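You operate a simulated robot arm through the tools that you are given. There is no shell and no other tool.

You run a simulated robot arm. Do the job below in one go: nothing can be reset, and whatever is moved stays where it is left.

JOB
Wind the green cloth roll back to make room, then clip the large blue and red panels rib to rib.
Fine: green clip; blue weight on blue, yellow weight on red.
Where things are to end (x, y in the base frame): blue weight within 0.06 m of [0.04, 1.08].

The check looks at the end state, three seconds after you hand in, the way a careful person would. Anything else that was tipped, shoved, dropped, spilled or broken makes it a failure. Flat cloth is picked up by pressing the open fingertips on it (5 to 10 N) and closing them slowly along it; thin cloth reads only 2 to 8 mm in the jaws.

ROBOT AND FRAMES
A 7-joint arm with a two-finger parallel gripper, fixed in place. Base frame: the origin is on the floor under the middle of its stand, x ahead of it, y to its left, z up; the work surface is at about z = 0.88. Lengths are in m, angles in rad, forces in N, time in s.
It reaches about 1.372 m from its shoulder. Its first joint turns from -2.601 to 2.601 rad. Payload 3.43 kg.
The tool frame sits at the grasp point between the pads (the TCP): z along the fingers, y along the line on which they close. The tips reach 0.03 m beyond it. The gripper opens to 0.094 m. The fingers are 0.028 m wide and 0.01 m thick; the gripper's body (0.05 by 0.096 m) begins 0.055 m behind the TCP.
Orientation is that of the tool frame in the base frame, as [roll, pitch, yaw] about the fixed x, y, z axes, in that order (R = Rz(yaw) Ry(pitch) Rx(roll)). With the fingers straight down and closing along the base's y, the tool's x points along the base's -x, its y along +y and its z along -z.

CONTROLS
- The arm moves only by the tool play_rows. Its argument "targets" is a list of rows, each an object (a shift or turn left out is 0, a gripper value left out holds the last) with "dp": the shift along the base's x, y, z in m, a list of three; "dr": the turn, a rotation vector about the base's x, y, z in rad, a list of three; "grip": the opening in per cent of the stroke, from 0 (shut) to 100 (fully open). In form: [{"dp": [dx, dy, dz], "dr": [rx, ry, rz], "grip": grip}, ...]. A call has 1 to 20 rows; each row is the pose to reach, as a shift and turn from the pose commanded when the call began. A row lasts 0.2 s, in which the tool goes at most 0.05 m and 0.15 rad; a call with a longer step from one row to the next is refused whole, and so is a gripper value outside its range. A pose out of reach is approached as far as the arm can. The call stops where the force on the tool passes 40 N (or 10 N more than at its start, if that is more) or the arm is blocked; 0.2 s more then pass. The fingers move at their own pace (about 0.045 m/s each) and stop on an object; they squeeze with about 41 N. The grip force told is the motor's: it shows also when the fingers shut on nothing. Time passes only in rows, and 0.2 s behind the last, so rows that repeat a pose let the fingers close. It gives the time, the measured TCP pose, the force on the tool (base axes), the opening and the grip force at its end, in the units of the frame above (readings bear some noise), with the torque about the TCP (base axes, N m) and any sound that the robot's microphone picked up.
- Cameras (640 x 400 px; columns grow to the right, rows downward): "scene" is fixed at [0.2205, 0.6501, 1.4444]; the picture's right is [0.69, -0.72, 0.00], its down [-0.60, -0.58, -0.55] and it looks along [0.39, 0.38, -0.84] (base axes); focal length 222 px, centre (320, 200). "wrist" rides on the gripper at [0.076, 0.014, -0.103] in the tool frame; the picture's right is [-0.18, 0.98, 0.00], its down [-0.75, -0.14, -0.64] and it looks along [-0.63, -0.12, 0.77] (tool axes); focal length 243 px, centre (320, 200). There is no depth. A picture from a camera that has moved, and an enlarged one, comes with that camera's place and axes in the base frame and with its lens.
- grab_frame(camera): a new picture of that camera. It takes no simulated time.
- close_up(camera, box): a new picture of the part [left, top, right, bottom] of that camera's present view, enlarged. It takes no simulated time.
- sign_off(): hands the job in; it is judged then, once.

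Places have to be worked out from the pictures, the camera data and where the tool is seen. Open the gripper and draw the arm clear of the work before you hand the job in, unless the task says otherwise.

The tools are called after "Call:" as name(argument=value, ...) on one line, values as JSON. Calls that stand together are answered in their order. play_rows: Moves the arm, as the interface text tells. Its arguments: {"type":"object","properties":{"targets":{"type":"array","items":{"type":"object","properties":{"dp":{"type":"array","items":{"type":"number"}},"dr":{"type":"array","items":{"type":"number"}},"grip":{"type":"number"}}}}},"required":["targets"]} The other tools are called the same way: grab_frame (camera) takes a picture; close_up (camera, box) takes an enlarged picture of a part of a camera's view; sign_off () hands the job in.

At the start:

```text
t: 0.0
position: [0.6706, 0.7249, 1.1324]
tcp_rot: [-3.14, 0.001, 3.141]
contact_force: [-0.1, 0.1, 0.4]
wrist_torque: [0.03, 0.01, -0.01]
opening: 0.0939
gripper_force: 0.1
```

scene: 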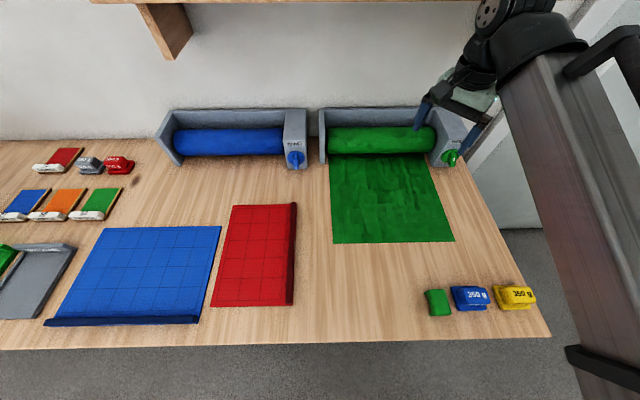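
wrist: 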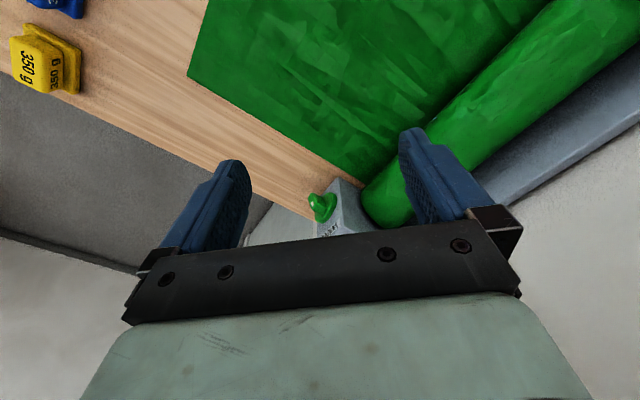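

The scene shows a green roll with cloth unrolled, blue and red panels with ribs, a green clip and two weights at the front edge. I'll take closer looks at the parts before moving.

Call:
close_up(camera="scene", box=[310, 90, 480, 250])

Call:
close_up(camera="scene", box=[30, 190, 310, 340])

Call:
close_up(camera="scene", box=[410, 260, 560, 330])

Call:
close_up(camera="scene", box=[0, 130, 180, 330])

Call:
close_up(camera="wrist", box=[280, 150, 400, 250])

```text
2.50 times, centred on (395, 170) of scene
camera zoom: at [0.2205, 0.6501, 1.4444], right [0.69, -0.72, 0.0], down [-0.6, -0.58, -0.55], along [0.39, 0.38, -0.84], focal length 556 px, centre (132, 275)
```

zoom: 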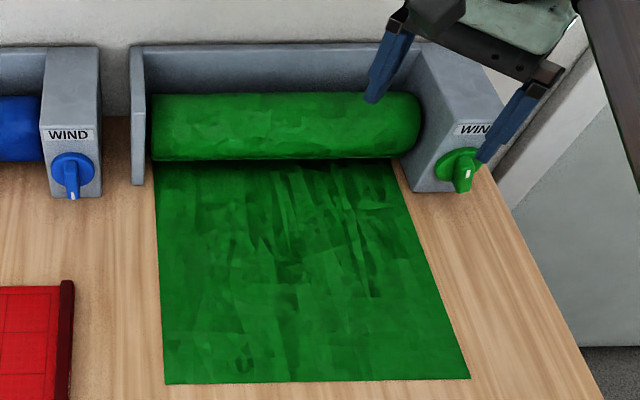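

```text
2.29 times, centred on (170, 265) of scene
camera zoom: at [0.2205, 0.6501, 1.4444], right [0.69, -0.72, 0.0], down [-0.6, -0.58, -0.55], along [0.39, 0.38, -0.84], focal length 509 px, centre (663, 51)
```

zoom: 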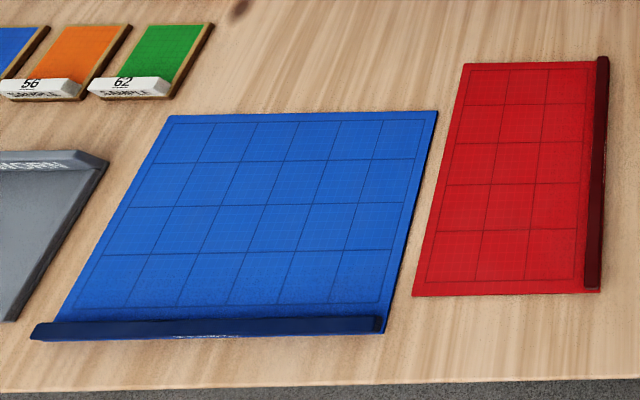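

```text
4.27 times, centred on (485, 295) of scene
camera zoom: at [0.2205, 0.6501, 1.4444], right [0.69, -0.72, 0.0], down [-0.6, -0.58, -0.55], along [0.39, 0.38, -0.84], focal length 949 px, centre (-384, -205)
```

zoom: 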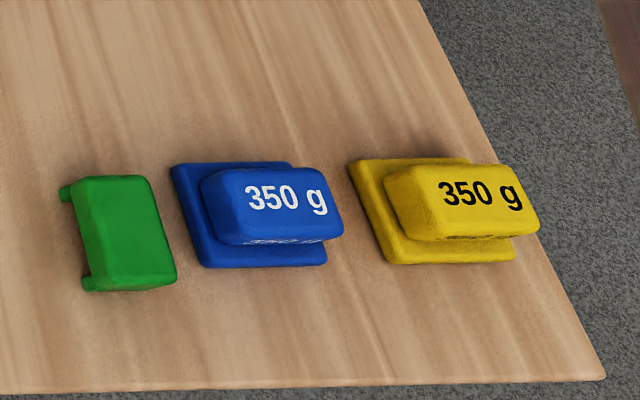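

```text
2.00 times, centred on (90, 230) of scene
camera zoom: at [0.2205, 0.6501, 1.4444], right [0.69, -0.72, 0.0], down [-0.6, -0.58, -0.55], along [0.39, 0.38, -0.84], focal length 445 px, centre (780, 140)
```

zoom: 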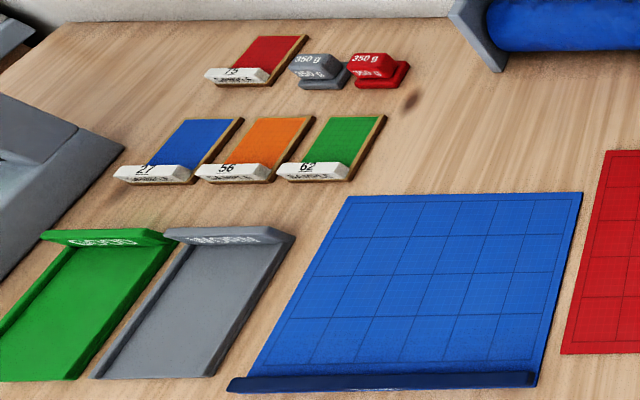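

```text
4.00 times, centred on (340, 200) of wrist
camera zoom: at [0.5945, 0.7399, 1.236], right [0.18, 0.98, 0.0], down [0.75, -0.14, 0.64], along [0.63, -0.12, -0.77], focal length 970 px, centre (240, 200)
```

zoom: 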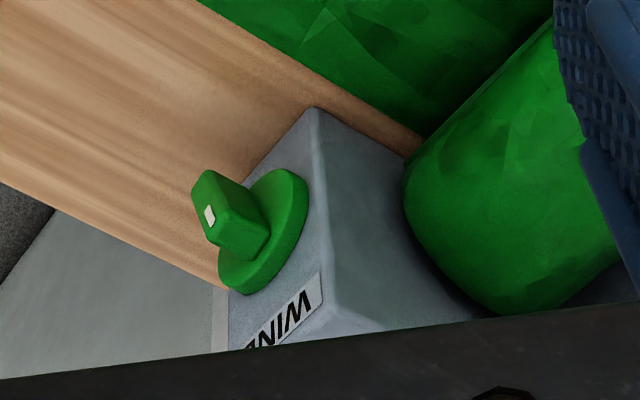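

The knob of the green roll is on the front face of its housing near (0.86, 0.69, 0.925), with its axis pointing across the table. I'll draw the arm back from the roll and turn the wrist so that the camera can look at the knob.

Call:
play_rows(targets=[{"dp": [-0.02, -0.02, 0.0], "dr": [0, 0, -0.14]}, {"dp": [-0.04, -0.04, 0.0], "dr": [0, 0, -0.28]}, {"dp": [-0.06, -0.06, 0.0], "dr": [0, 0, -0.42]}, {"dp": [-0.08, -0.08, 0.0], "dr": [0, 0, -0.56]}, {"dp": [-0.1, -0.1, 0.0], "dr": [0, 0, -0.7]}, {"dp": [-0.12, -0.12, 0.0], "dr": [0, 0, -0.84]}, {"dp": [-0.13, -0.13, 0.0], "dr": [0, 0, -0.98]}, {"dp": [-0.13, -0.13, 0.0], "dr": [0, 0, -1.12]}])

```text
t: 1.8
position: [0.5419, 0.5944, 1.1331]
tcp_rot: [3.141, 0.001, 2.02]
contact_force: [-1.2, -0.1, -0.4]
wrist_torque: [0.0, 0.02, -0.01]
opening: 0.0939
gripper_force: 0.0
```

The rotation went without trouble. I'll continue the turn to bring the tool's x axis toward the roll.

Call:
play_rows(targets=[{"dr": [0, 0, -0.14]}, {"dr": [0, 0, -0.28]}, {"dr": [0, 0, -0.42]}, {"dr": [0, 0, -0.56]}, {"dr": [0, 0, -0.7]}, {"dr": [0, 0, -0.84]}, {"dr": [0, 0, -0.98]}, {"dr": [0, 0, -1.12]}, {"dr": [0, 0, -1.253]}])

Call:
grab_frame(camera="scene")

Call:
grab_frame(camera="wrist")

```text
t: 3.8
position: [0.5539, 0.5853, 1.1341]
tcp_rot: [3.139, 0.001, 0.99]
contact_force: [-0.3, 0.4, 0.0]
wrist_torque: [-0.02, 0.02, -0.01]
opening: 0.0941
gripper_force: 0.2
out of reach, approached as far as the arm can: row 8, 9
```

```text
taken
```

scene: 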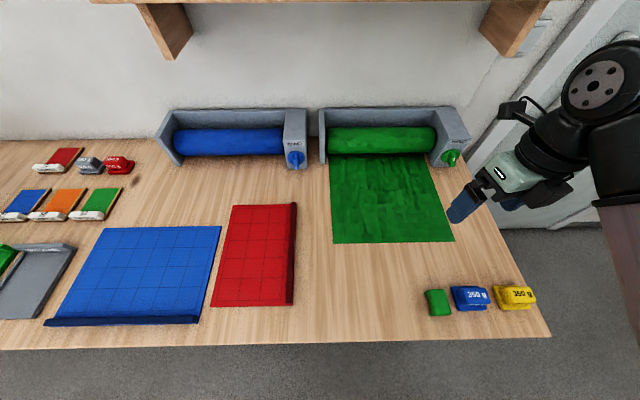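

```text
taken
camera wrist: at [0.6062, 0.6416, 1.2364], right [0.72, -0.69, 0.0], down [-0.53, -0.55, 0.64], along [-0.44, -0.46, -0.77], focal length 243 px, centre (320, 200)
```

wrist: 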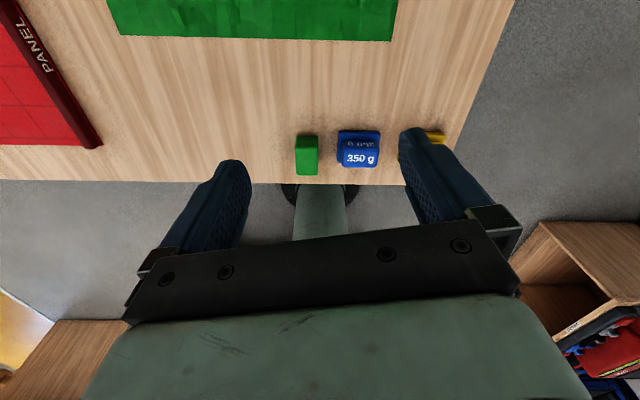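

The yaw hit a joint limit near 57°, but once tilted toward the housing that may ease. I'll tilt the fingers up toward the roll housing (about the table's long axis), staying high, and look again.

Call:
play_rows(targets=[{"dr": [0.0937, -0.0972, 0]}, {"dr": [0.1874, -0.1944, 0]}, {"dr": [0.281, -0.2916, 0]}, {"dr": [0.3748, -0.3888, 0]}, {"dr": [0.4685, -0.486, 0]}, {"dr": [0.562, -0.583, 0]}, {"dr": [0.656, -0.6804, 0]}, {"dr": [0.694, -0.72, 0]}])

Call:
grab_frame(camera="scene")

Call:
grab_frame(camera="wrist")

```text
t: 5.6
position: [0.5623, 0.576, 1.1342]
tcp_rot: [2.798, -0.962, 1.185]
contact_force: [-0.7, -0.5, 0.0]
wrist_torque: [-0.01, 0.03, 0.0]
opening: 0.0941
gripper_force: 0.1
out of reach, approached as far as the arm can: row 6, 7, 8
```

```text
taken
```

scene: 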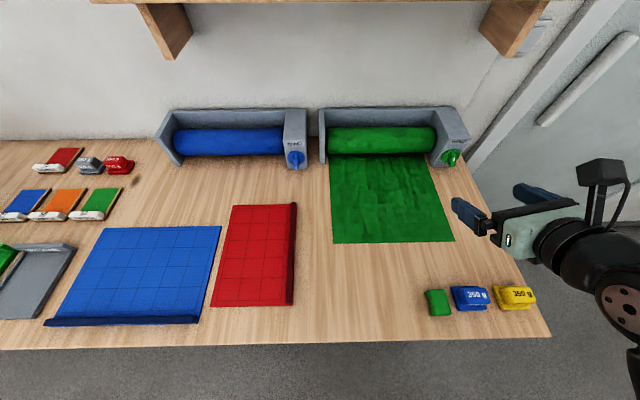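

```text
taken
camera wrist: at [0.5275, 0.5483, 1.2552], right [0.72, -0.7, 0.04], down [-0.66, -0.69, -0.3], along [0.23, 0.19, -0.95], focal length 243 px, centre (320, 200)
```

wrist: 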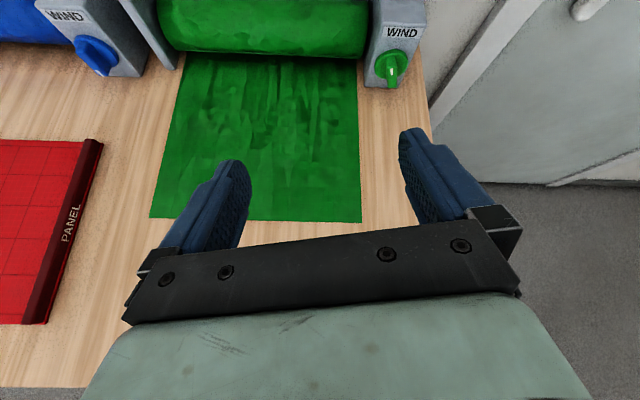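

From here the knob and the WIND label are visible. I'll enlarge them.

Call:
close_up(camera="wrist", box=[350, 0, 450, 100])

Call:
close_up(camera="wrist", box=[30, 0, 160, 90])

Call:
close_up(camera="scene", box=[420, 120, 480, 180])

```text
4.00 times, centred on (400, 50) of wrist
camera zoom: at [0.5275, 0.5483, 1.2552], right [0.72, -0.7, 0.04], down [-0.66, -0.69, -0.3], along [0.23, 0.19, -0.95], focal length 970 px, centre (0, 800)
```

zoom: 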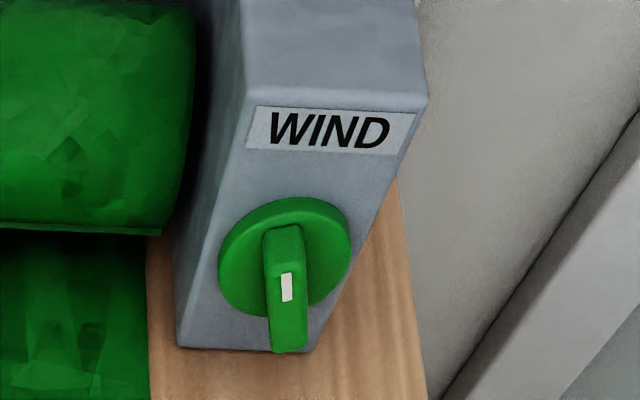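

```text
4.44 times, centred on (95, 45) of wrist
camera zoom: at [0.5275, 0.5483, 1.2552], right [0.72, -0.7, 0.04], down [-0.66, -0.69, -0.3], along [0.23, 0.19, -0.95], focal length 1078 px, centre (1320, 889)
```

zoom: 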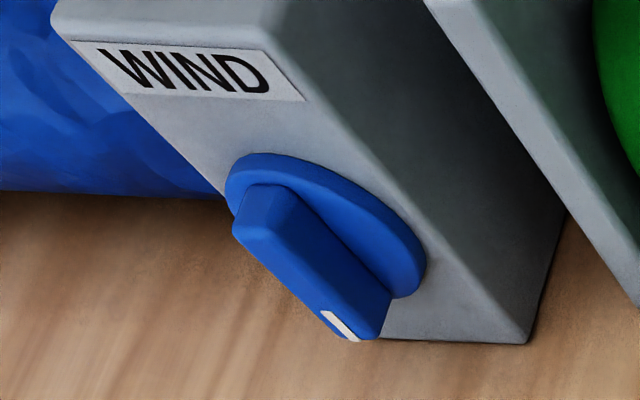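

```text
6.67 times, centred on (450, 150) of scene
camera zoom: at [0.2205, 0.6501, 1.4444], right [0.69, -0.72, 0.0], down [-0.6, -0.58, -0.55], along [0.39, 0.38, -0.84], focal length 1483 px, centre (-547, 533)
```

zoom: 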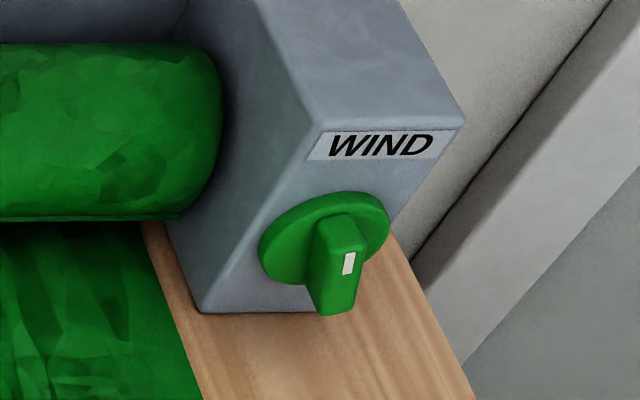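

The knob's bar stands vertical with its white mark up, around (0.83, 0.68, 0.945). I'll roll back slightly off the joint limit, part-close the fingers, and move to a pose about 10 cm in front of the knob.

Call:
play_rows(targets=[{"dr": [-0.0755, -0.0735, 0.0675], "grip": 55}, {"dr": [-0.151, -0.147, 0.135], "grip": 55}, {"dp": [0.03, 0.0, 0.0], "dr": [-0.151, -0.147, 0.135], "grip": 55}, {"dp": [0.065, 0.003, -0.02], "dr": [-0.151, -0.147, 0.135], "grip": 55}, {"dp": [0.1, 0.006, -0.045], "dr": [-0.151, -0.147, 0.135], "grip": 55}, {"dp": [0.135, 0.01, -0.07], "dr": [-0.151, -0.147, 0.135], "grip": 55}, {"dp": [0.17, 0.014, -0.095], "dr": [-0.151, -0.147, 0.135], "grip": 55}, {"dp": [0.2, 0.018, -0.115], "dr": [-0.151, -0.147, 0.135], "grip": 55}, {"dp": [0.2274, 0.0221, -0.1334], "dr": [-0.151, -0.147, 0.135], "grip": 55}, {"dp": [0.2274, 0.0221, -0.1334], "dr": [-0.151, -0.147, 0.135], "grip": 55}])

Call:
grab_frame(camera="wrist")

Call:
grab_frame(camera="scene")

```text
t: 7.8
position: [0.7901, 0.5995, 0.9995]
tcp_rot: [2.519, -0.845, 1.53]
contact_force: [0.5, 0.1, -0.8]
wrist_torque: [-0.01, -0.02, -0.03]
opening: 0.0516
gripper_force: 0.0
```

```text
taken
camera wrist: at [0.7407, 0.5836, 1.118], right [0.77, -0.59, 0.24], down [-0.52, -0.81, -0.27], along [0.36, 0.08, -0.93], focal length 243 px, centre (320, 200)
```

wrist: 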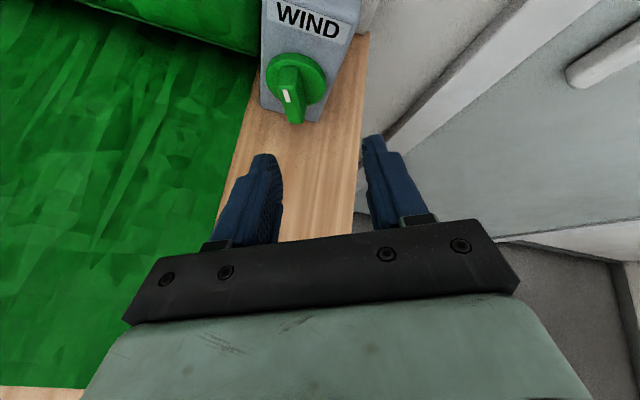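

```text
taken
```

scene: 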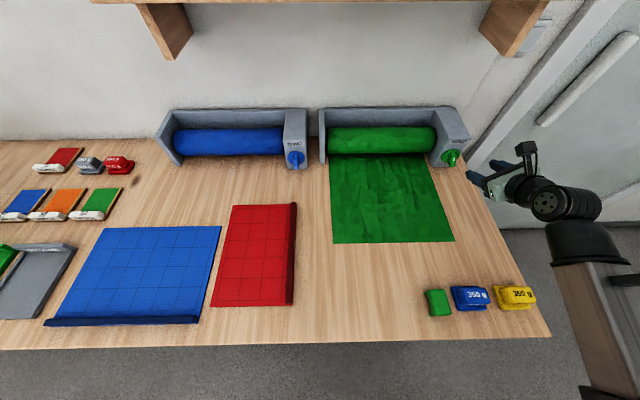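

The tool is in front of the knob, now about 3 cm too far right. I'll enlarge the wrist view to refine the knob's place.

Call:
close_up(camera="wrist", box=[230, 0, 390, 160])

```text
2.50 times, centred on (310, 80) of wrist
camera zoom: at [0.7407, 0.5836, 1.118], right [0.77, -0.59, 0.24], down [-0.52, -0.81, -0.27], along [0.36, 0.08, -0.93], focal length 606 px, centre (345, 500)
```

zoom: 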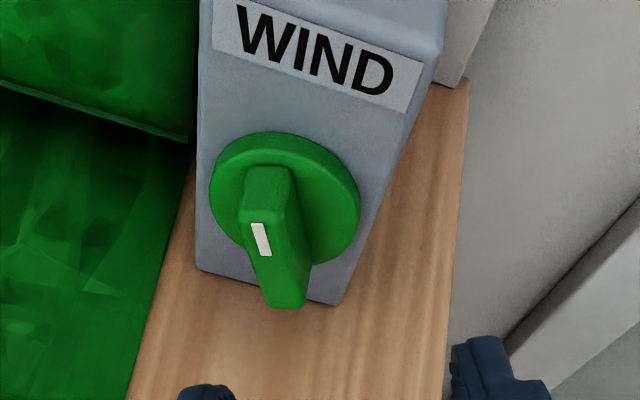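

The bar spans about z 0.915–0.964 at s≈0.09, leaning slightly left, which matches the tool's present roll range. I'll align first, then move in so that the fingers straddle the bar.

Call:
play_rows(targets=[{"dp": [0.003, 0.02, -0.0125], "dr": [0.0607, 0.0583, -0.054]}, {"dp": [0.0063, 0.0405, -0.0251], "dr": [0.1214, 0.1167, -0.1079]}, {"dp": [0.0063, 0.0405, -0.0251], "dr": [0.1214, 0.1167, -0.1079]}, {"dp": [0.0184, 0.0522, -0.0359], "dr": [0.1214, 0.1167, -0.1079]}, {"dp": [0.0305, 0.0638, -0.0467], "dr": [0.1214, 0.1167, -0.1079]}, {"dp": [0.0427, 0.0755, -0.0575], "dr": [0.1214, 0.1167, -0.1079]}, {"dp": [0.0427, 0.0755, -0.0575], "dr": [0.1214, 0.1167, -0.1079]}])

Call:
grab_frame(camera="wrist")

Call:
close_up(camera="scene", box=[400, 110, 520, 190])

```text
t: 9.3
position: [0.8302, 0.6711, 0.9453]
tcp_rot: [2.739, -0.946, 1.243]
contact_force: [-7.8, -10.8, 5.6]
wrist_torque: [0.15, -0.16, -0.44]
opening: 0.0528
gripper_force: 1.3
stopped in row 7: the force on the tool passed its limit at 51 N (the readings are from after the stop); the commanded pose is now the measured one
```

```text
taken
camera wrist: at [0.7926, 0.6446, 1.0665], right [0.72, -0.69, 0.08], down [-0.64, -0.71, -0.3], along [0.26, 0.17, -0.95], focal length 243 px, centre (320, 200)
```

wrist: 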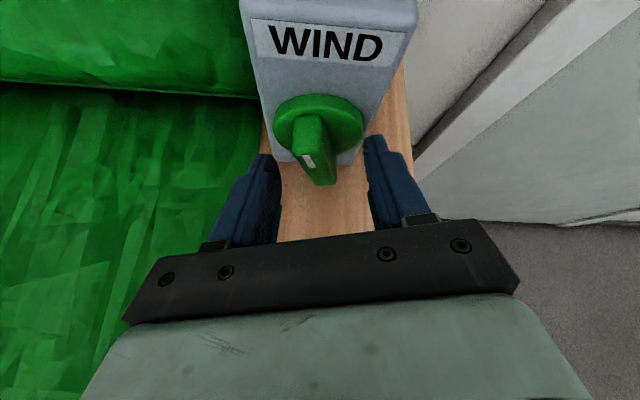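

```text
5.00 times, centred on (460, 150) of scene
camera zoom: at [0.2205, 0.6501, 1.4444], right [0.69, -0.72, 0.0], down [-0.6, -0.58, -0.55], along [0.39, 0.38, -0.84], focal length 1112 px, centre (-380, 450)
```

zoom: 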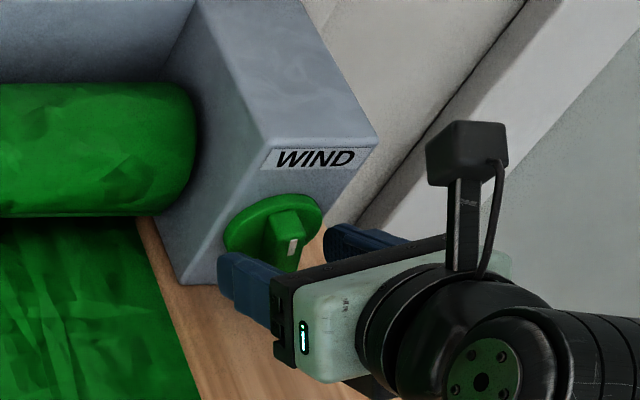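

The tips touched the housing front (about 1.09 deep), with the bar between the fingers. I'll back off 5 mm and close gently on the bar.

Call:
play_rows(targets=[{"dp": [-0.003, -0.0029, 0.0027]}, {"dp": [-0.003, -0.0029, 0.0027], "grip": 40}, {"dp": [-0.003, -0.0029, 0.0027], "grip": 30}, {"dp": [-0.003, -0.0029, 0.0027], "grip": 24}, {"dp": [-0.003, -0.0029, 0.0027], "grip": 24}])

Call:
close_up(camera="wrist", box=[220, 60, 420, 260])

```text
t: 10.5
position: [0.8287, 0.6685, 0.9463]
tcp_rot: [2.738, -0.944, 1.245]
contact_force: [-0.2, -0.6, 0.1]
wrist_torque: [0.0, -0.03, 0.01]
opening: 0.0222
gripper_force: 0.0
```

```text
2.00 times, centred on (320, 160) of wrist
camera zoom: at [0.7913, 0.643, 1.0676], right [0.72, -0.69, 0.08], down [-0.64, -0.71, -0.3], along [0.26, 0.17, -0.95], focal length 485 px, centre (320, 280)
```

zoom: 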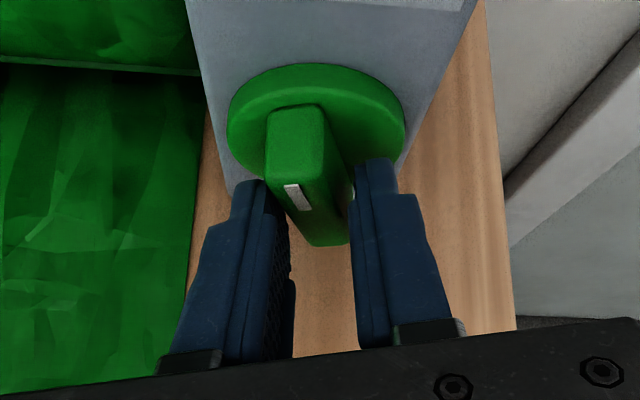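

The fingers straddle the bar. I'll close on it.

Call:
play_rows(targets=[{"grip": 18}, {"grip": 14}, {"grip": 8}, {"grip": 8}])

Call:
close_up(camera="wrist", box=[220, 60, 420, 260])

```text
t: 11.5
position: [0.8286, 0.6676, 0.9471]
tcp_rot: [2.739, -0.944, 1.245]
contact_force: [-7.4, 4.9, -0.8]
wrist_torque: [0.07, 0.05, -0.62]
opening: 0.018
gripper_force: 44.8
```

```text
2.00 times, centred on (320, 160) of wrist
camera zoom: at [0.7908, 0.6434, 1.0676], right [0.72, -0.69, 0.08], down [-0.64, -0.71, -0.3], along [0.26, 0.17, -0.95], focal length 485 px, centre (320, 280)
```

zoom: 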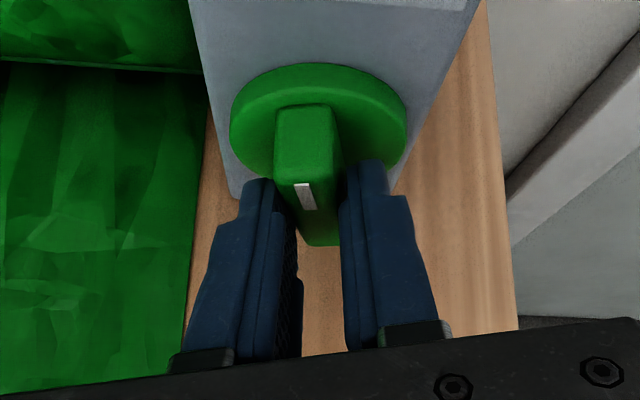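

The bar is held (18 mm). I'll turn it about 20° counter-clockwise (seen from the front) as a test, and watch force and cloth.

Call:
play_rows(targets=[{"dr": [-0.063, -0.0607, 0]}, {"dr": [-0.126, -0.1215, 0]}, {"dr": [-0.189, -0.182, 0]}, {"dr": [-0.252, -0.243, 0]}, {"dr": [-0.252, -0.243, 0]}])

Call:
grab_frame(camera="wrist")

Call:
grab_frame(camera="scene")

```text
t: 12.8
position: [0.8259, 0.6708, 0.9474]
tcp_rot: [2.323, -0.738, 1.562]
contact_force: [-7.1, 7.3, -0.8]
wrist_torque: [-0.05, 0.19, -0.92]
opening: 0.018
gripper_force: 45.3
stopped in row 5: the force on the tool passed its limit at 41 N (the readings are from after the stop); the commanded pose is now the measured one
```

```text
taken
camera wrist: at [0.7607, 0.6742, 1.0579], right [0.67, -0.63, 0.41], down [-0.57, -0.78, -0.26], along [0.48, -0.06, -0.88], focal length 243 px, centre (320, 200)
```

wrist: 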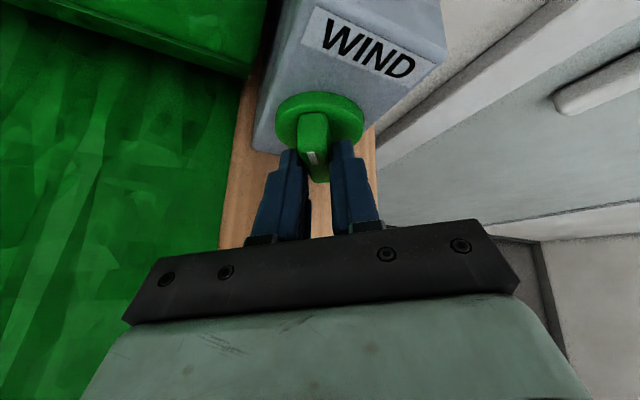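

```text
taken
```

scene: 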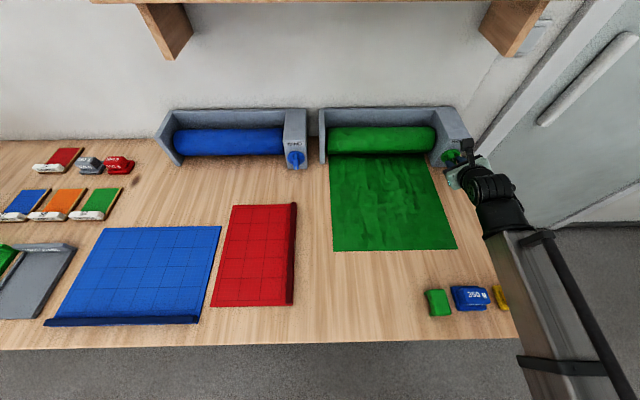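

The cloth got about 2 cm longer, so counter-clockwise unwinds and clockwise winds (about 0.06 m per rad). I'll turn the gripped bar back clockwise.

Call:
play_rows(targets=[{"dp": [0.001, -0.001, 0], "dr": [0.0684, 0.066, 0]}, {"dp": [0.002, -0.002, 0], "dr": [0.1368, 0.132, 0]}, {"dp": [0.002, -0.002, 0], "dr": [0.2052, 0.198, 0]}, {"dp": [0.002, -0.002, 0], "dr": [0.27, 0.26, 0]}, {"dp": [0.002, -0.002, 0], "dr": [0.27, 0.26, 0]}])

Call:
grab_frame(camera="scene")

Call:
grab_frame(camera="wrist")

```text
t: 14.1
position: [0.8278, 0.6679, 0.9469]
tcp_rot: [2.786, -0.959, 1.21]
contact_force: [-10.0, 11.1, -2.3]
wrist_torque: [-0.56, 0.76, -0.65]
opening: 0.018
gripper_force: 45.4
```

```text
taken
```

scene: 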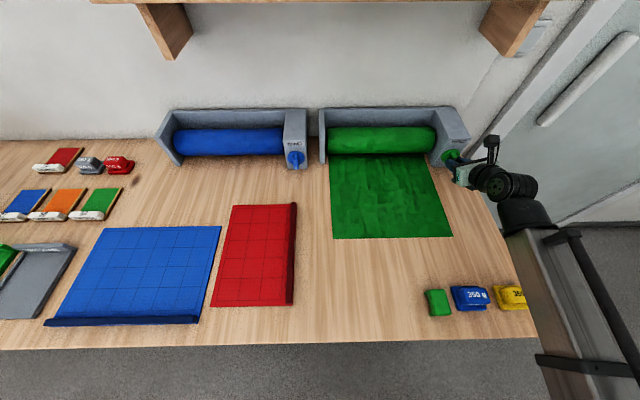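

```text
taken
camera wrist: at [0.7934, 0.6405, 1.0676], right [0.73, -0.69, 0.05], down [-0.65, -0.7, -0.3], along [0.24, 0.19, -0.95], focal length 243 px, centre (320, 200)
```

wrist: 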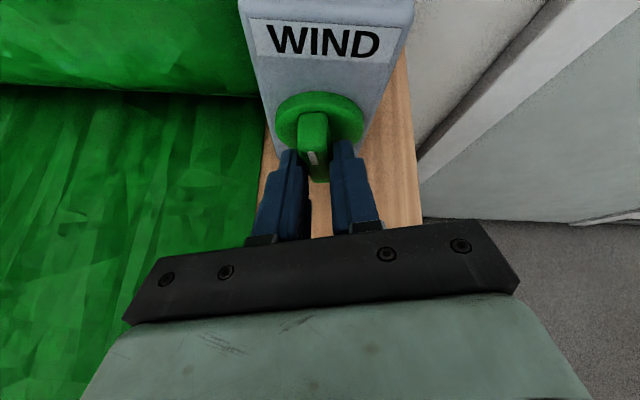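

Turning clockwise wound the cloth in (edge now at row 238). The wrist is at its roll limit here, so I'll release, back off, and roll the tool half a turn the other way, so that it can then take a full half-turn clockwise stroke.

Call:
play_rows(targets=[{"grip": 40}, {"grip": 40}, {"dp": [-0.0209, -0.0208, 0.0188], "grip": 40}, {"dp": [-0.0418, -0.0417, 0.0377], "grip": 40}, {"dp": [-0.0418, -0.0417, 0.0377], "dr": [-0.0835, -0.0833, 0.0754]}, {"dp": [-0.0418, -0.0417, 0.0377], "dr": [-0.167, -0.1667, 0.1508]}, {"dp": [-0.0418, -0.0417, 0.0377], "dr": [-0.2506, -0.25, 0.2261]}, {"dp": [-0.0418, -0.0417, 0.0377], "dr": [-0.334, -0.3333, 0.3015]}, {"dp": [-0.0418, -0.0417, 0.0377], "dr": [-0.4176, -0.4166, 0.3769]}, {"dp": [-0.0418, -0.0417, 0.0377], "dr": [-0.501, -0.5, 0.4523]}, {"dp": [-0.0418, -0.0417, 0.0377], "dr": [-0.5846, -0.5833, 0.5276]}, {"dp": [-0.0418, -0.0417, 0.0377], "dr": [-0.6681, -0.6666, 0.603]}, {"dp": [-0.0418, -0.0417, 0.0377], "dr": [-0.7516, -0.75, 0.6784]}, {"dp": [-0.0418, -0.0417, 0.0377], "dr": [-0.835, -0.8333, 0.7538]}, {"dp": [-0.0418, -0.0417, 0.0377], "dr": [-0.9186, -0.9166, 0.8291]}])

Call:
grab_frame(camera="scene")

```text
t: 17.2
position: [0.7868, 0.6259, 0.9838]
tcp_rot: [2.149, 0.177, 2.468]
contact_force: [0.3, -0.3, -0.1]
wrist_torque: [-0.04, 0.0, -0.02]
opening: 0.0372
gripper_force: 0.0
```

```text
taken
```

scene: 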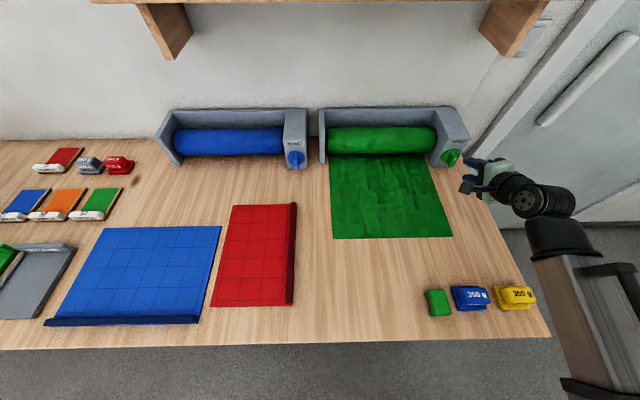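

Continuing the roll to complete the half turn with the tool backed off.

Call:
play_rows(targets=[{"dr": [-0.0865, -0.0863, 0.0781]}, {"dr": [-0.173, -0.1726, 0.1561]}, {"dr": [-0.2595, -0.2589, 0.2342]}, {"dr": [-0.346, -0.3452, 0.3123]}, {"dr": [-0.4325, -0.4315, 0.3904]}, {"dr": [-0.519, -0.5178, 0.4684]}, {"dr": [-0.6055, -0.6041, 0.5465]}, {"dr": [-0.692, -0.6904, 0.6246]}, {"dr": [-0.7785, -0.7767, 0.7026]}, {"dr": [-0.865, -0.863, 0.7807]}, {"dr": [-0.9544, -0.9523, 0.8614]}])

Call:
grab_frame(camera="wrist")

Call:
close_up(camera="scene", box=[400, 110, 560, 230])

```text
t: 19.6
position: [0.7867, 0.625, 0.9847]
tcp_rot: [-2.786, 0.959, -1.928]
contact_force: [-0.2, 0.2, 0.1]
wrist_torque: [-0.02, 0.04, -0.01]
opening: 0.0377
gripper_force: 0.1
```

```text
taken
camera wrist: at [0.699, 0.5327, 0.9747], right [-0.73, 0.68, -0.05], down [-0.12, -0.06, 0.99], along [0.68, 0.73, 0.13], focal length 243 px, centre (320, 200)
```

wrist: 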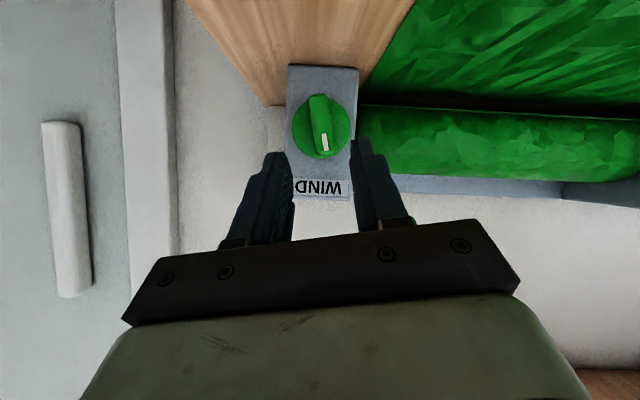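

```text
3.33 times, centred on (480, 170) of scene
camera zoom: at [0.2205, 0.6501, 1.4444], right [0.69, -0.72, 0.0], down [-0.6, -0.58, -0.55], along [0.39, 0.38, -0.84], focal length 742 px, centre (-213, 300)
```

zoom: 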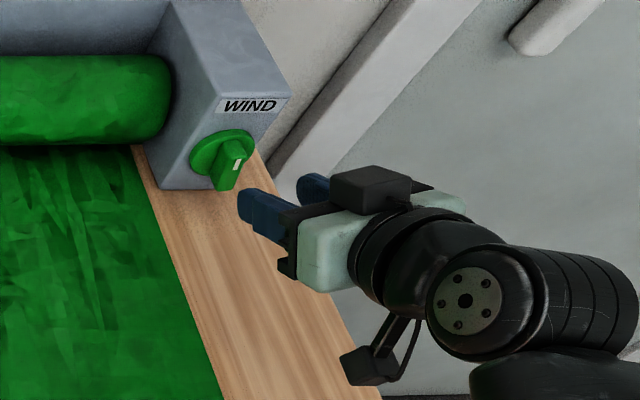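

The camera below gives a clear front view: the bar leans about 10° left, aligned with the fingers. I'll move in to straddle the bar loosely and start the clockwise stroke.

Call:
play_rows(targets=[{"dp": [0.015, 0.015, -0.0135], "grip": 40}, {"dp": [0.03, 0.03, -0.027], "grip": 40}, {"dp": [0.0415, 0.0425, -0.038], "grip": 40}, {"dp": [0.0415, 0.0425, -0.038], "grip": 28}, {"dp": [0.0415, 0.0425, -0.038], "grip": 28}])

Call:
grab_frame(camera="wrist")

```text
t: 20.9
position: [0.8277, 0.6691, 0.945]
tcp_rot: [-2.788, 0.959, -1.934]
contact_force: [0.0, 0.0, -0.5]
wrist_torque: [-0.03, 0.0, -0.01]
opening: 0.0263
gripper_force: 0.0
```

```text
taken
camera wrist: at [0.7403, 0.5754, 0.9369], right [-0.73, 0.69, -0.04], down [-0.12, -0.06, 0.99], along [0.68, 0.73, 0.13], focal length 243 px, centre (320, 200)
```

wrist: 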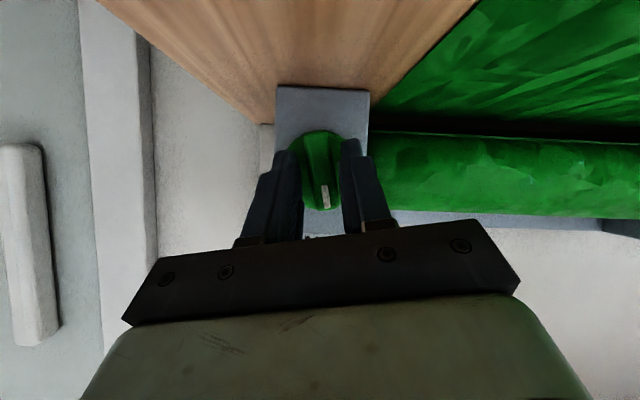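

The bar sits between the fingers without contact. Now the clockwise stroke, first ~1.5 rad.

Call:
play_rows(targets=[{"dr": [0.0716, 0.0714, -0.0646]}, {"dr": [0.1432, 0.1428, -0.1292]}, {"dr": [0.2147, 0.2143, -0.1938]}, {"dr": [0.2863, 0.2857, -0.2584]}, {"dr": [0.3579, 0.3571, -0.323]}, {"dr": [0.4295, 0.4285, -0.3876]}, {"dr": [0.5011, 0.5, -0.4523]}, {"dr": [0.5726, 0.5714, -0.5169]}, {"dr": [0.6442, 0.6428, -0.5815]}, {"dr": [0.7158, 0.7142, -0.6461]}, {"dr": [0.7874, 0.7857, -0.7107]}, {"dr": [0.859, 0.8571, -0.7753]}])

Call:
grab_frame(camera="wrist")

Call:
grab_frame(camera="scene")

```text
t: 22.7
position: [0.8251, 0.6687, 0.947]
tcp_rot: [2.35, 0.7, 2.928]
contact_force: [-11.0, -3.8, 8.4]
wrist_torque: [0.28, -0.23, 0.25]
opening: 0.0288
gripper_force: 2.2
stopped in row 9: the force on the tool passed its limit at 42 N (the readings are from after the stop); the commanded pose is now the measured one
```

```text
taken
camera wrist: at [0.7019, 0.6311, 0.9619], right [-0.16, 0.74, 0.65], down [0.22, -0.62, 0.75], along [0.96, 0.26, -0.07], focal length 243 px, centre (320, 200)
```

wrist: 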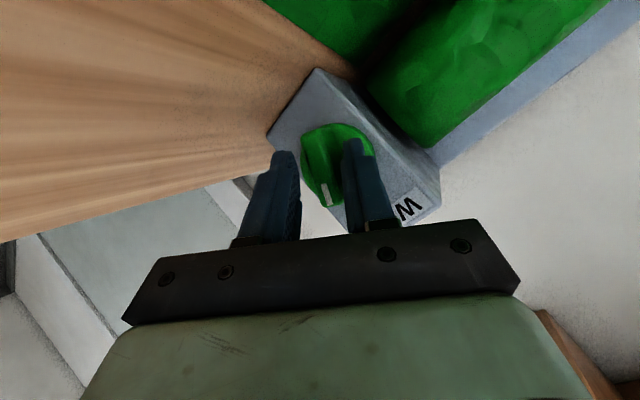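

```text
taken
```

scene: 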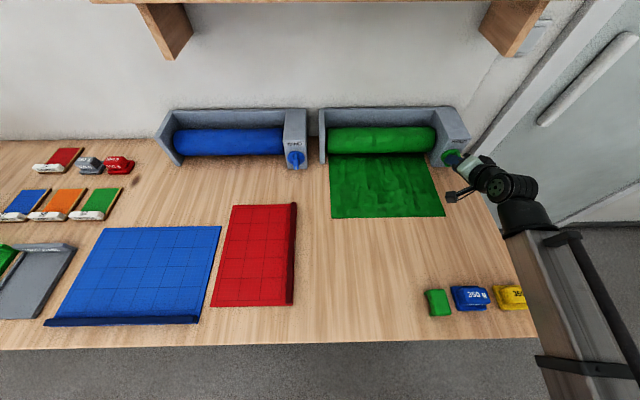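

The cloth edge moved from row 238 to 218; the leading fingertip pressed on the disc because of the tool's tilt. I'll back off 4 mm and flatten the tilt a bit before carrying on.

Call:
play_rows(targets=[{"dp": [-0.004, -0.004, 0.0]}, {"dp": [-0.004, -0.004, 0.001], "dr": [0.0694, -0.072, 0]}, {"dp": [-0.004, -0.004, 0.002], "dr": [0.139, -0.144, 0]}, {"dp": [-0.004, -0.004, 0.002], "dr": [0.139, -0.144, 0]}])

Call:
close_up(camera="wrist", box=[220, 60, 420, 260])

Call:
close_up(camera="scene", box=[400, 110, 560, 230])

```text
t: 23.7
position: [0.8215, 0.6651, 0.949]
tcp_rot: [2.113, 0.797, 2.763]
contact_force: [-0.6, 0.0, 0.3]
wrist_torque: [-0.05, 0.02, 0.03]
opening: 0.0263
gripper_force: 0.0
```

```text
2.00 times, centred on (320, 160) of wrist
camera zoom: at [0.6992, 0.6271, 0.9397], right [-0.25, 0.65, 0.72], down [0.12, -0.72, 0.69], along [0.96, 0.26, 0.1], focal length 485 px, centre (320, 280)
```

zoom: 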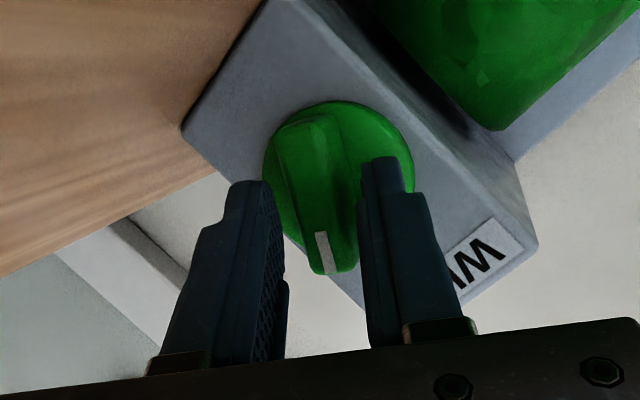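

```text
3.33 times, centred on (480, 170) of scene
camera zoom: at [0.2205, 0.6501, 1.4444], right [0.69, -0.72, 0.0], down [-0.6, -0.58, -0.55], along [0.39, 0.38, -0.84], focal length 742 px, centre (-213, 300)
```

zoom: 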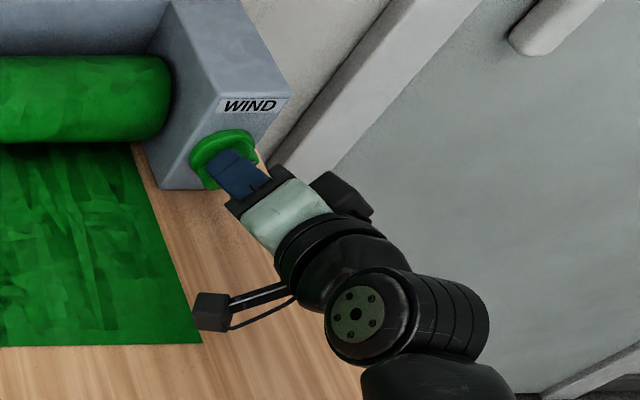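

The bar is nicely between the pads. I'll continue the clockwise stroke about the new tool axis.

Call:
play_rows(targets=[{"dr": [0.066, 0.066, -0.0361], "grip": 26}, {"dr": [0.1319, 0.1319, -0.0721]}, {"dr": [0.1979, 0.1979, -0.1082]}, {"dr": [0.2638, 0.2638, -0.1443]}, {"dr": [0.3298, 0.3298, -0.1804]}, {"dr": [0.3957, 0.3957, -0.2164]}, {"dr": [0.4617, 0.4617, -0.2525]}, {"dr": [0.5276, 0.5276, -0.2886]}, {"dr": [0.5936, 0.5936, -0.3246]}, {"dr": [0.6595, 0.6595, -0.3607]}, {"dr": [0.7255, 0.7255, -0.3968]}, {"dr": [0.7914, 0.7914, -0.4328]}])

Call:
grab_frame(camera="wrist")

Call:
grab_frame(camera="scene")

```text
t: 26.3
position: [0.8216, 0.6655, 0.9475]
tcp_rot: [1.958, -0.306, 2.236]
contact_force: [-0.7, 0.1, -0.2]
wrist_torque: [-0.03, -0.05, 0.05]
opening: 0.0251
gripper_force: 0.6
```

```text
taken
camera wrist: at [0.7158, 0.655, 1.0208], right [0.57, -0.13, 0.81], down [-0.05, -0.99, -0.12], along [0.82, 0.03, -0.57], focal length 243 px, centre (320, 200)
```

wrist: 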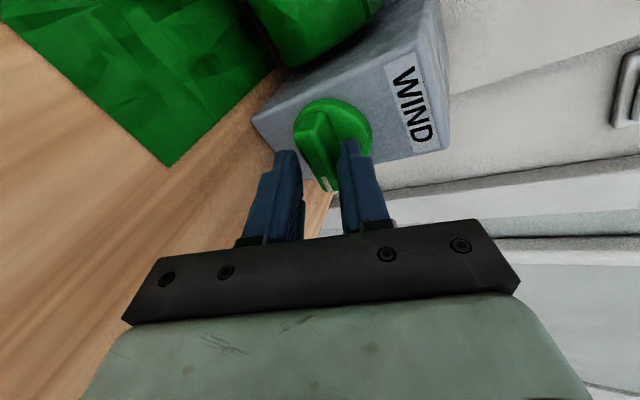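

```text
taken
```

scene: 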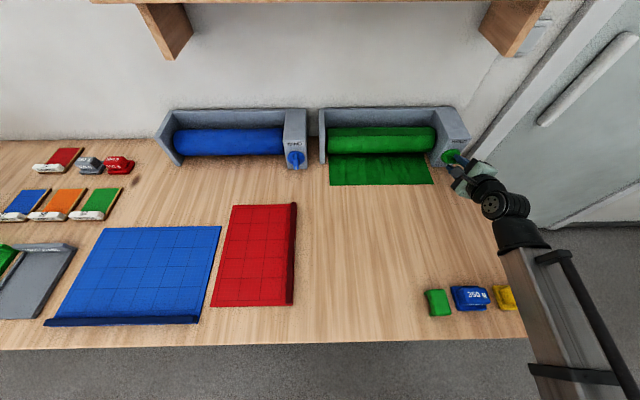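

The cloth is winding well (edge at row 185). Continuing the stroke toward the roll limit.

Call:
play_rows(targets=[{"dr": [0.0658, 0.0662, -0.036]}, {"dr": [0.1316, 0.1323, -0.072]}, {"dr": [0.1974, 0.1985, -0.108]}, {"dr": [0.2632, 0.2646, -0.144]}, {"dr": [0.329, 0.3308, -0.18]}, {"dr": [0.3948, 0.3969, -0.216]}, {"dr": [0.4606, 0.4631, -0.252]}, {"dr": [0.5264, 0.5292, -0.288]}, {"dr": [0.5922, 0.5954, -0.324]}, {"dr": [0.658, 0.6615, -0.36]}])

Call:
grab_frame(camera="wrist")

Call:
grab_frame(camera="scene")

```text
t: 28.5
position: [0.8223, 0.6642, 0.9476]
tcp_rot: [2.586, -1.132, 1.388]
contact_force: [-1.0, -0.3, -0.7]
wrist_torque: [0.03, 0.02, 0.02]
opening: 0.025
gripper_force: 0.6
```

```text
taken
camera wrist: at [0.7706, 0.6202, 1.0573], right [0.72, -0.69, 0.05], down [-0.59, -0.65, -0.48], along [0.37, 0.32, -0.87], focal length 243 px, centre (320, 200)
```

wrist: 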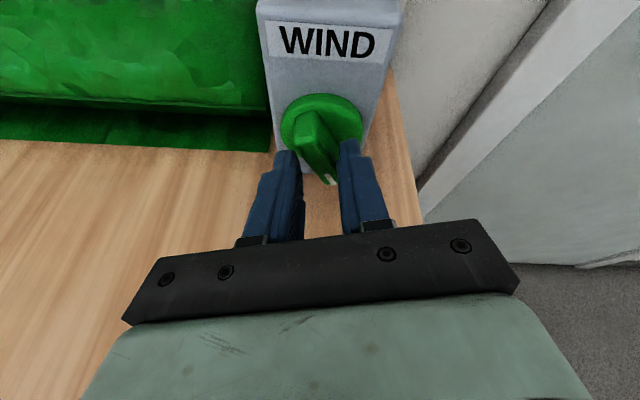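

```text
taken
```

scene: 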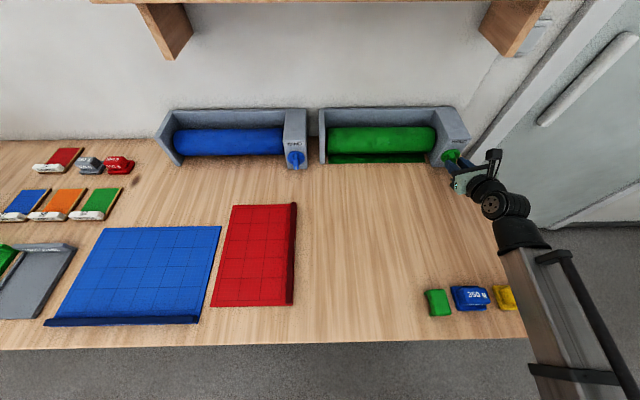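

Only a short strip remains. Closing the pads on the bar will take up the slack clockwise, then I'll add the last bit of turn.

Call:
play_rows(targets=[{"grip": 20}, {"grip": 15}, {"grip": 8}, {"dr": [0.033, 0.033, -0.018], "grip": 8}, {"dr": [0.066, 0.066, -0.036], "grip": 8}, {"dr": [0.0988, 0.099, -0.054], "grip": 8}, {"dr": [0.0988, 0.099, -0.054], "grip": 8}])

Call:
grab_frame(camera="wrist")

Call:
close_up(camera="scene", box=[310, 90, 520, 220])

```text
t: 30.1
position: [0.8221, 0.6638, 0.9475]
tcp_rot: [2.905, -1.189, 1.04]
contact_force: [5.7, -7.1, 1.3]
wrist_torque: [0.39, -0.47, -0.68]
opening: 0.016
gripper_force: 45.4
```

```text
taken
camera wrist: at [0.779, 0.6115, 1.0571], right [0.68, -0.73, -0.09], down [-0.67, -0.57, -0.48], along [0.3, 0.38, -0.87], focal length 243 px, centre (320, 200)
```

wrist: 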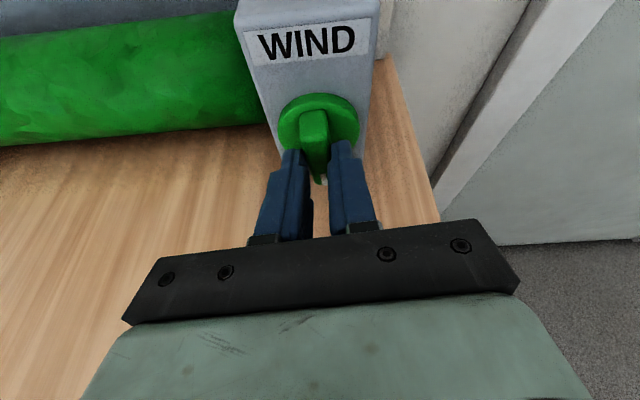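

```text
3.05 times, centred on (415, 155) of scene
camera zoom: at [0.2205, 0.6501, 1.4444], right [0.69, -0.72, 0.0], down [-0.6, -0.58, -0.55], along [0.39, 0.38, -0.84], focal length 678 px, centre (30, 337)
```

zoom: 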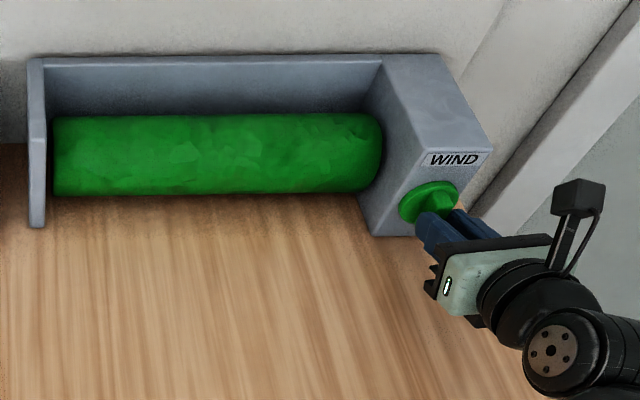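

The green cloth is fully wound. I'll release the knob, back off along the tool axis and check it stays wound.

Call:
play_rows(targets=[{"grip": 30}, {"grip": 45}, {"grip": 45}, {"dp": [-0.026, -0.026, 0.015], "grip": 45}, {"dp": [-0.053, -0.053, 0.03], "grip": 45}, {"dp": [-0.08, -0.08, 0.05], "grip": 60}, {"dp": [-0.11, -0.11, 0.07], "grip": 100}, {"dp": [-0.14, -0.14, 0.1], "grip": 100}, {"dp": [-0.17, -0.17, 0.13], "grip": 100}])

Call:
grab_frame(camera="scene")

Call:
grab_frame(camera="wrist")

```text
refused: row 8 steps farther than a row can; nothing moved
```

```text
taken
```

scene: 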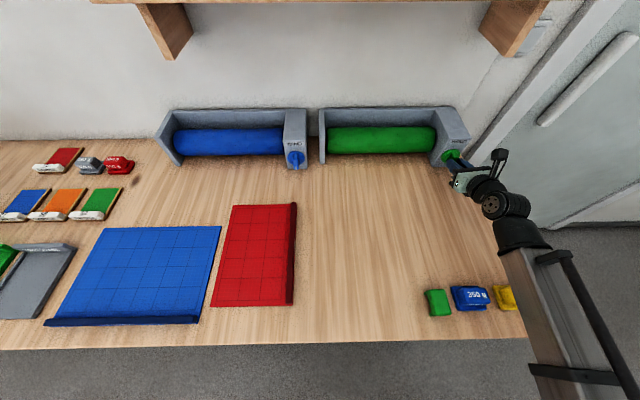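

```text
taken
camera wrist: at [0.779, 0.6115, 1.0571], right [0.68, -0.73, -0.09], down [-0.67, -0.57, -0.48], along [0.3, 0.38, -0.87], focal length 243 px, centre (320, 200)
```

wrist: 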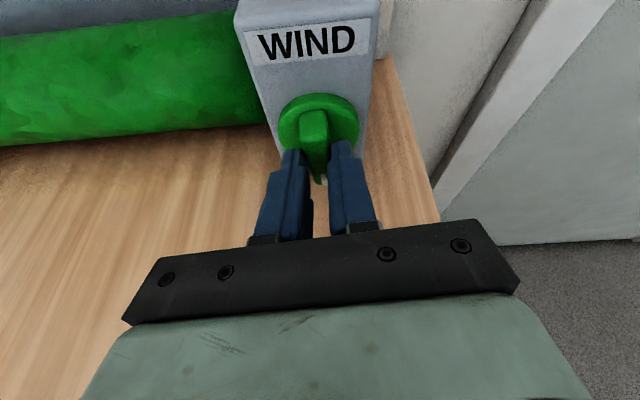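

The call was refused for too long a step; I'll repeat it with smaller steps.

Call:
play_rows(targets=[{"grip": 30}, {"grip": 45}, {"grip": 45}, {"dp": [-0.025, -0.025, 0.013], "grip": 45}, {"dp": [-0.05, -0.05, 0.027], "grip": 45}, {"dp": [-0.075, -0.075, 0.045], "grip": 60}, {"dp": [-0.1, -0.1, 0.065], "grip": 100}, {"dp": [-0.125, -0.125, 0.085], "grip": 100}, {"dp": [-0.15, -0.15, 0.11], "grip": 100}, {"dp": [-0.17, -0.17, 0.14], "grip": 100}])

Call:
grab_frame(camera="scene")

Call:
close_up(camera="wrist", box=[200, 0, 460, 160])

```text
t: 32.3
position: [0.6523, 0.4955, 1.0861]
tcp_rot: [2.902, -1.19, 1.041]
contact_force: [0.7, 0.2, 0.8]
wrist_torque: [0.0, -0.01, 0.02]
opening: 0.094
gripper_force: 0.0
```

```text
taken
```

scene: 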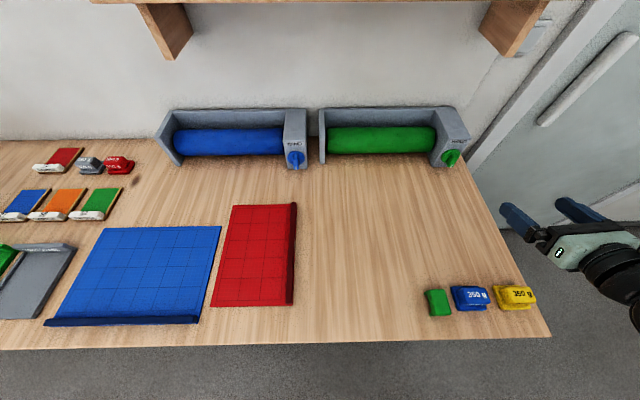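

```text
2.46 times, centred on (330, 80) of wrist
camera zoom: at [0.609, 0.4428, 1.1963], right [0.68, -0.73, -0.08], down [-0.67, -0.57, -0.48], along [0.3, 0.38, -0.87], focal length 597 px, centre (295, 495)
```

zoom: 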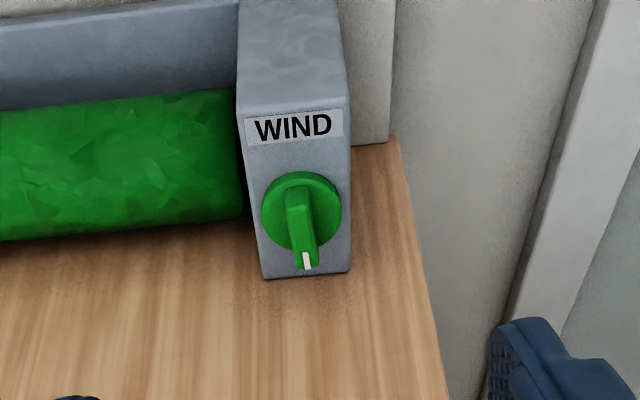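

The roll is wound and the knob mark points down, same as the blue one. Now I'll roll the wrist back to its relaxed side while carrying the arm over toward the panels, staying high.

Call:
play_rows(targets=[{"dp": [-0.01, 0.01, 0.005], "dr": [-0.0978, -0.0981, 0.0536]}, {"dp": [-0.02, 0.02, 0.01], "dr": [-0.1956, -0.1962, 0.1072]}, {"dp": [-0.03, 0.03, 0.015], "dr": [-0.2935, -0.2943, 0.1609]}, {"dp": [-0.04, 0.04, 0.02], "dr": [-0.3913, -0.3924, 0.2145]}, {"dp": [-0.05, 0.05, 0.025], "dr": [-0.4891, -0.4905, 0.2681]}, {"dp": [-0.06, 0.06, 0.03], "dr": [-0.5869, -0.5886, 0.3217]}, {"dp": [-0.07, 0.07, 0.035], "dr": [-0.6847, -0.6867, 0.3753]}, {"dp": [-0.08, 0.08, 0.04], "dr": [-0.7825, -0.7848, 0.429]}, {"dp": [-0.09, 0.09, 0.045], "dr": [-0.8804, -0.8829, 0.4826]}, {"dp": [-0.1, 0.1, 0.05], "dr": [-0.9782, -0.981, 0.5362]}, {"dp": [-0.11, 0.11, 0.055], "dr": [-1.076, -1.079, 0.5899]}, {"dp": [-0.12, 0.12, 0.06], "dr": [-1.1738, -1.1772, 0.6435]}, {"dp": [-0.13, 0.13, 0.065], "dr": [-1.2716, -1.2753, 0.6971]}, {"dp": [-0.14, 0.14, 0.065], "dr": [-1.3695, -1.3734, 0.7508]}, {"dp": [-0.15, 0.15, 0.065], "dr": [-1.4673, -1.4715, 0.8044]}])

```text
t: 35.5
position: [0.5013, 0.6458, 1.1517]
tcp_rot: [2.061, 0.693, 2.682]
contact_force: [0.1, -0.1, -0.1]
wrist_torque: [0.06, -0.02, 0.0]
opening: 0.0941
gripper_force: 0.1
```

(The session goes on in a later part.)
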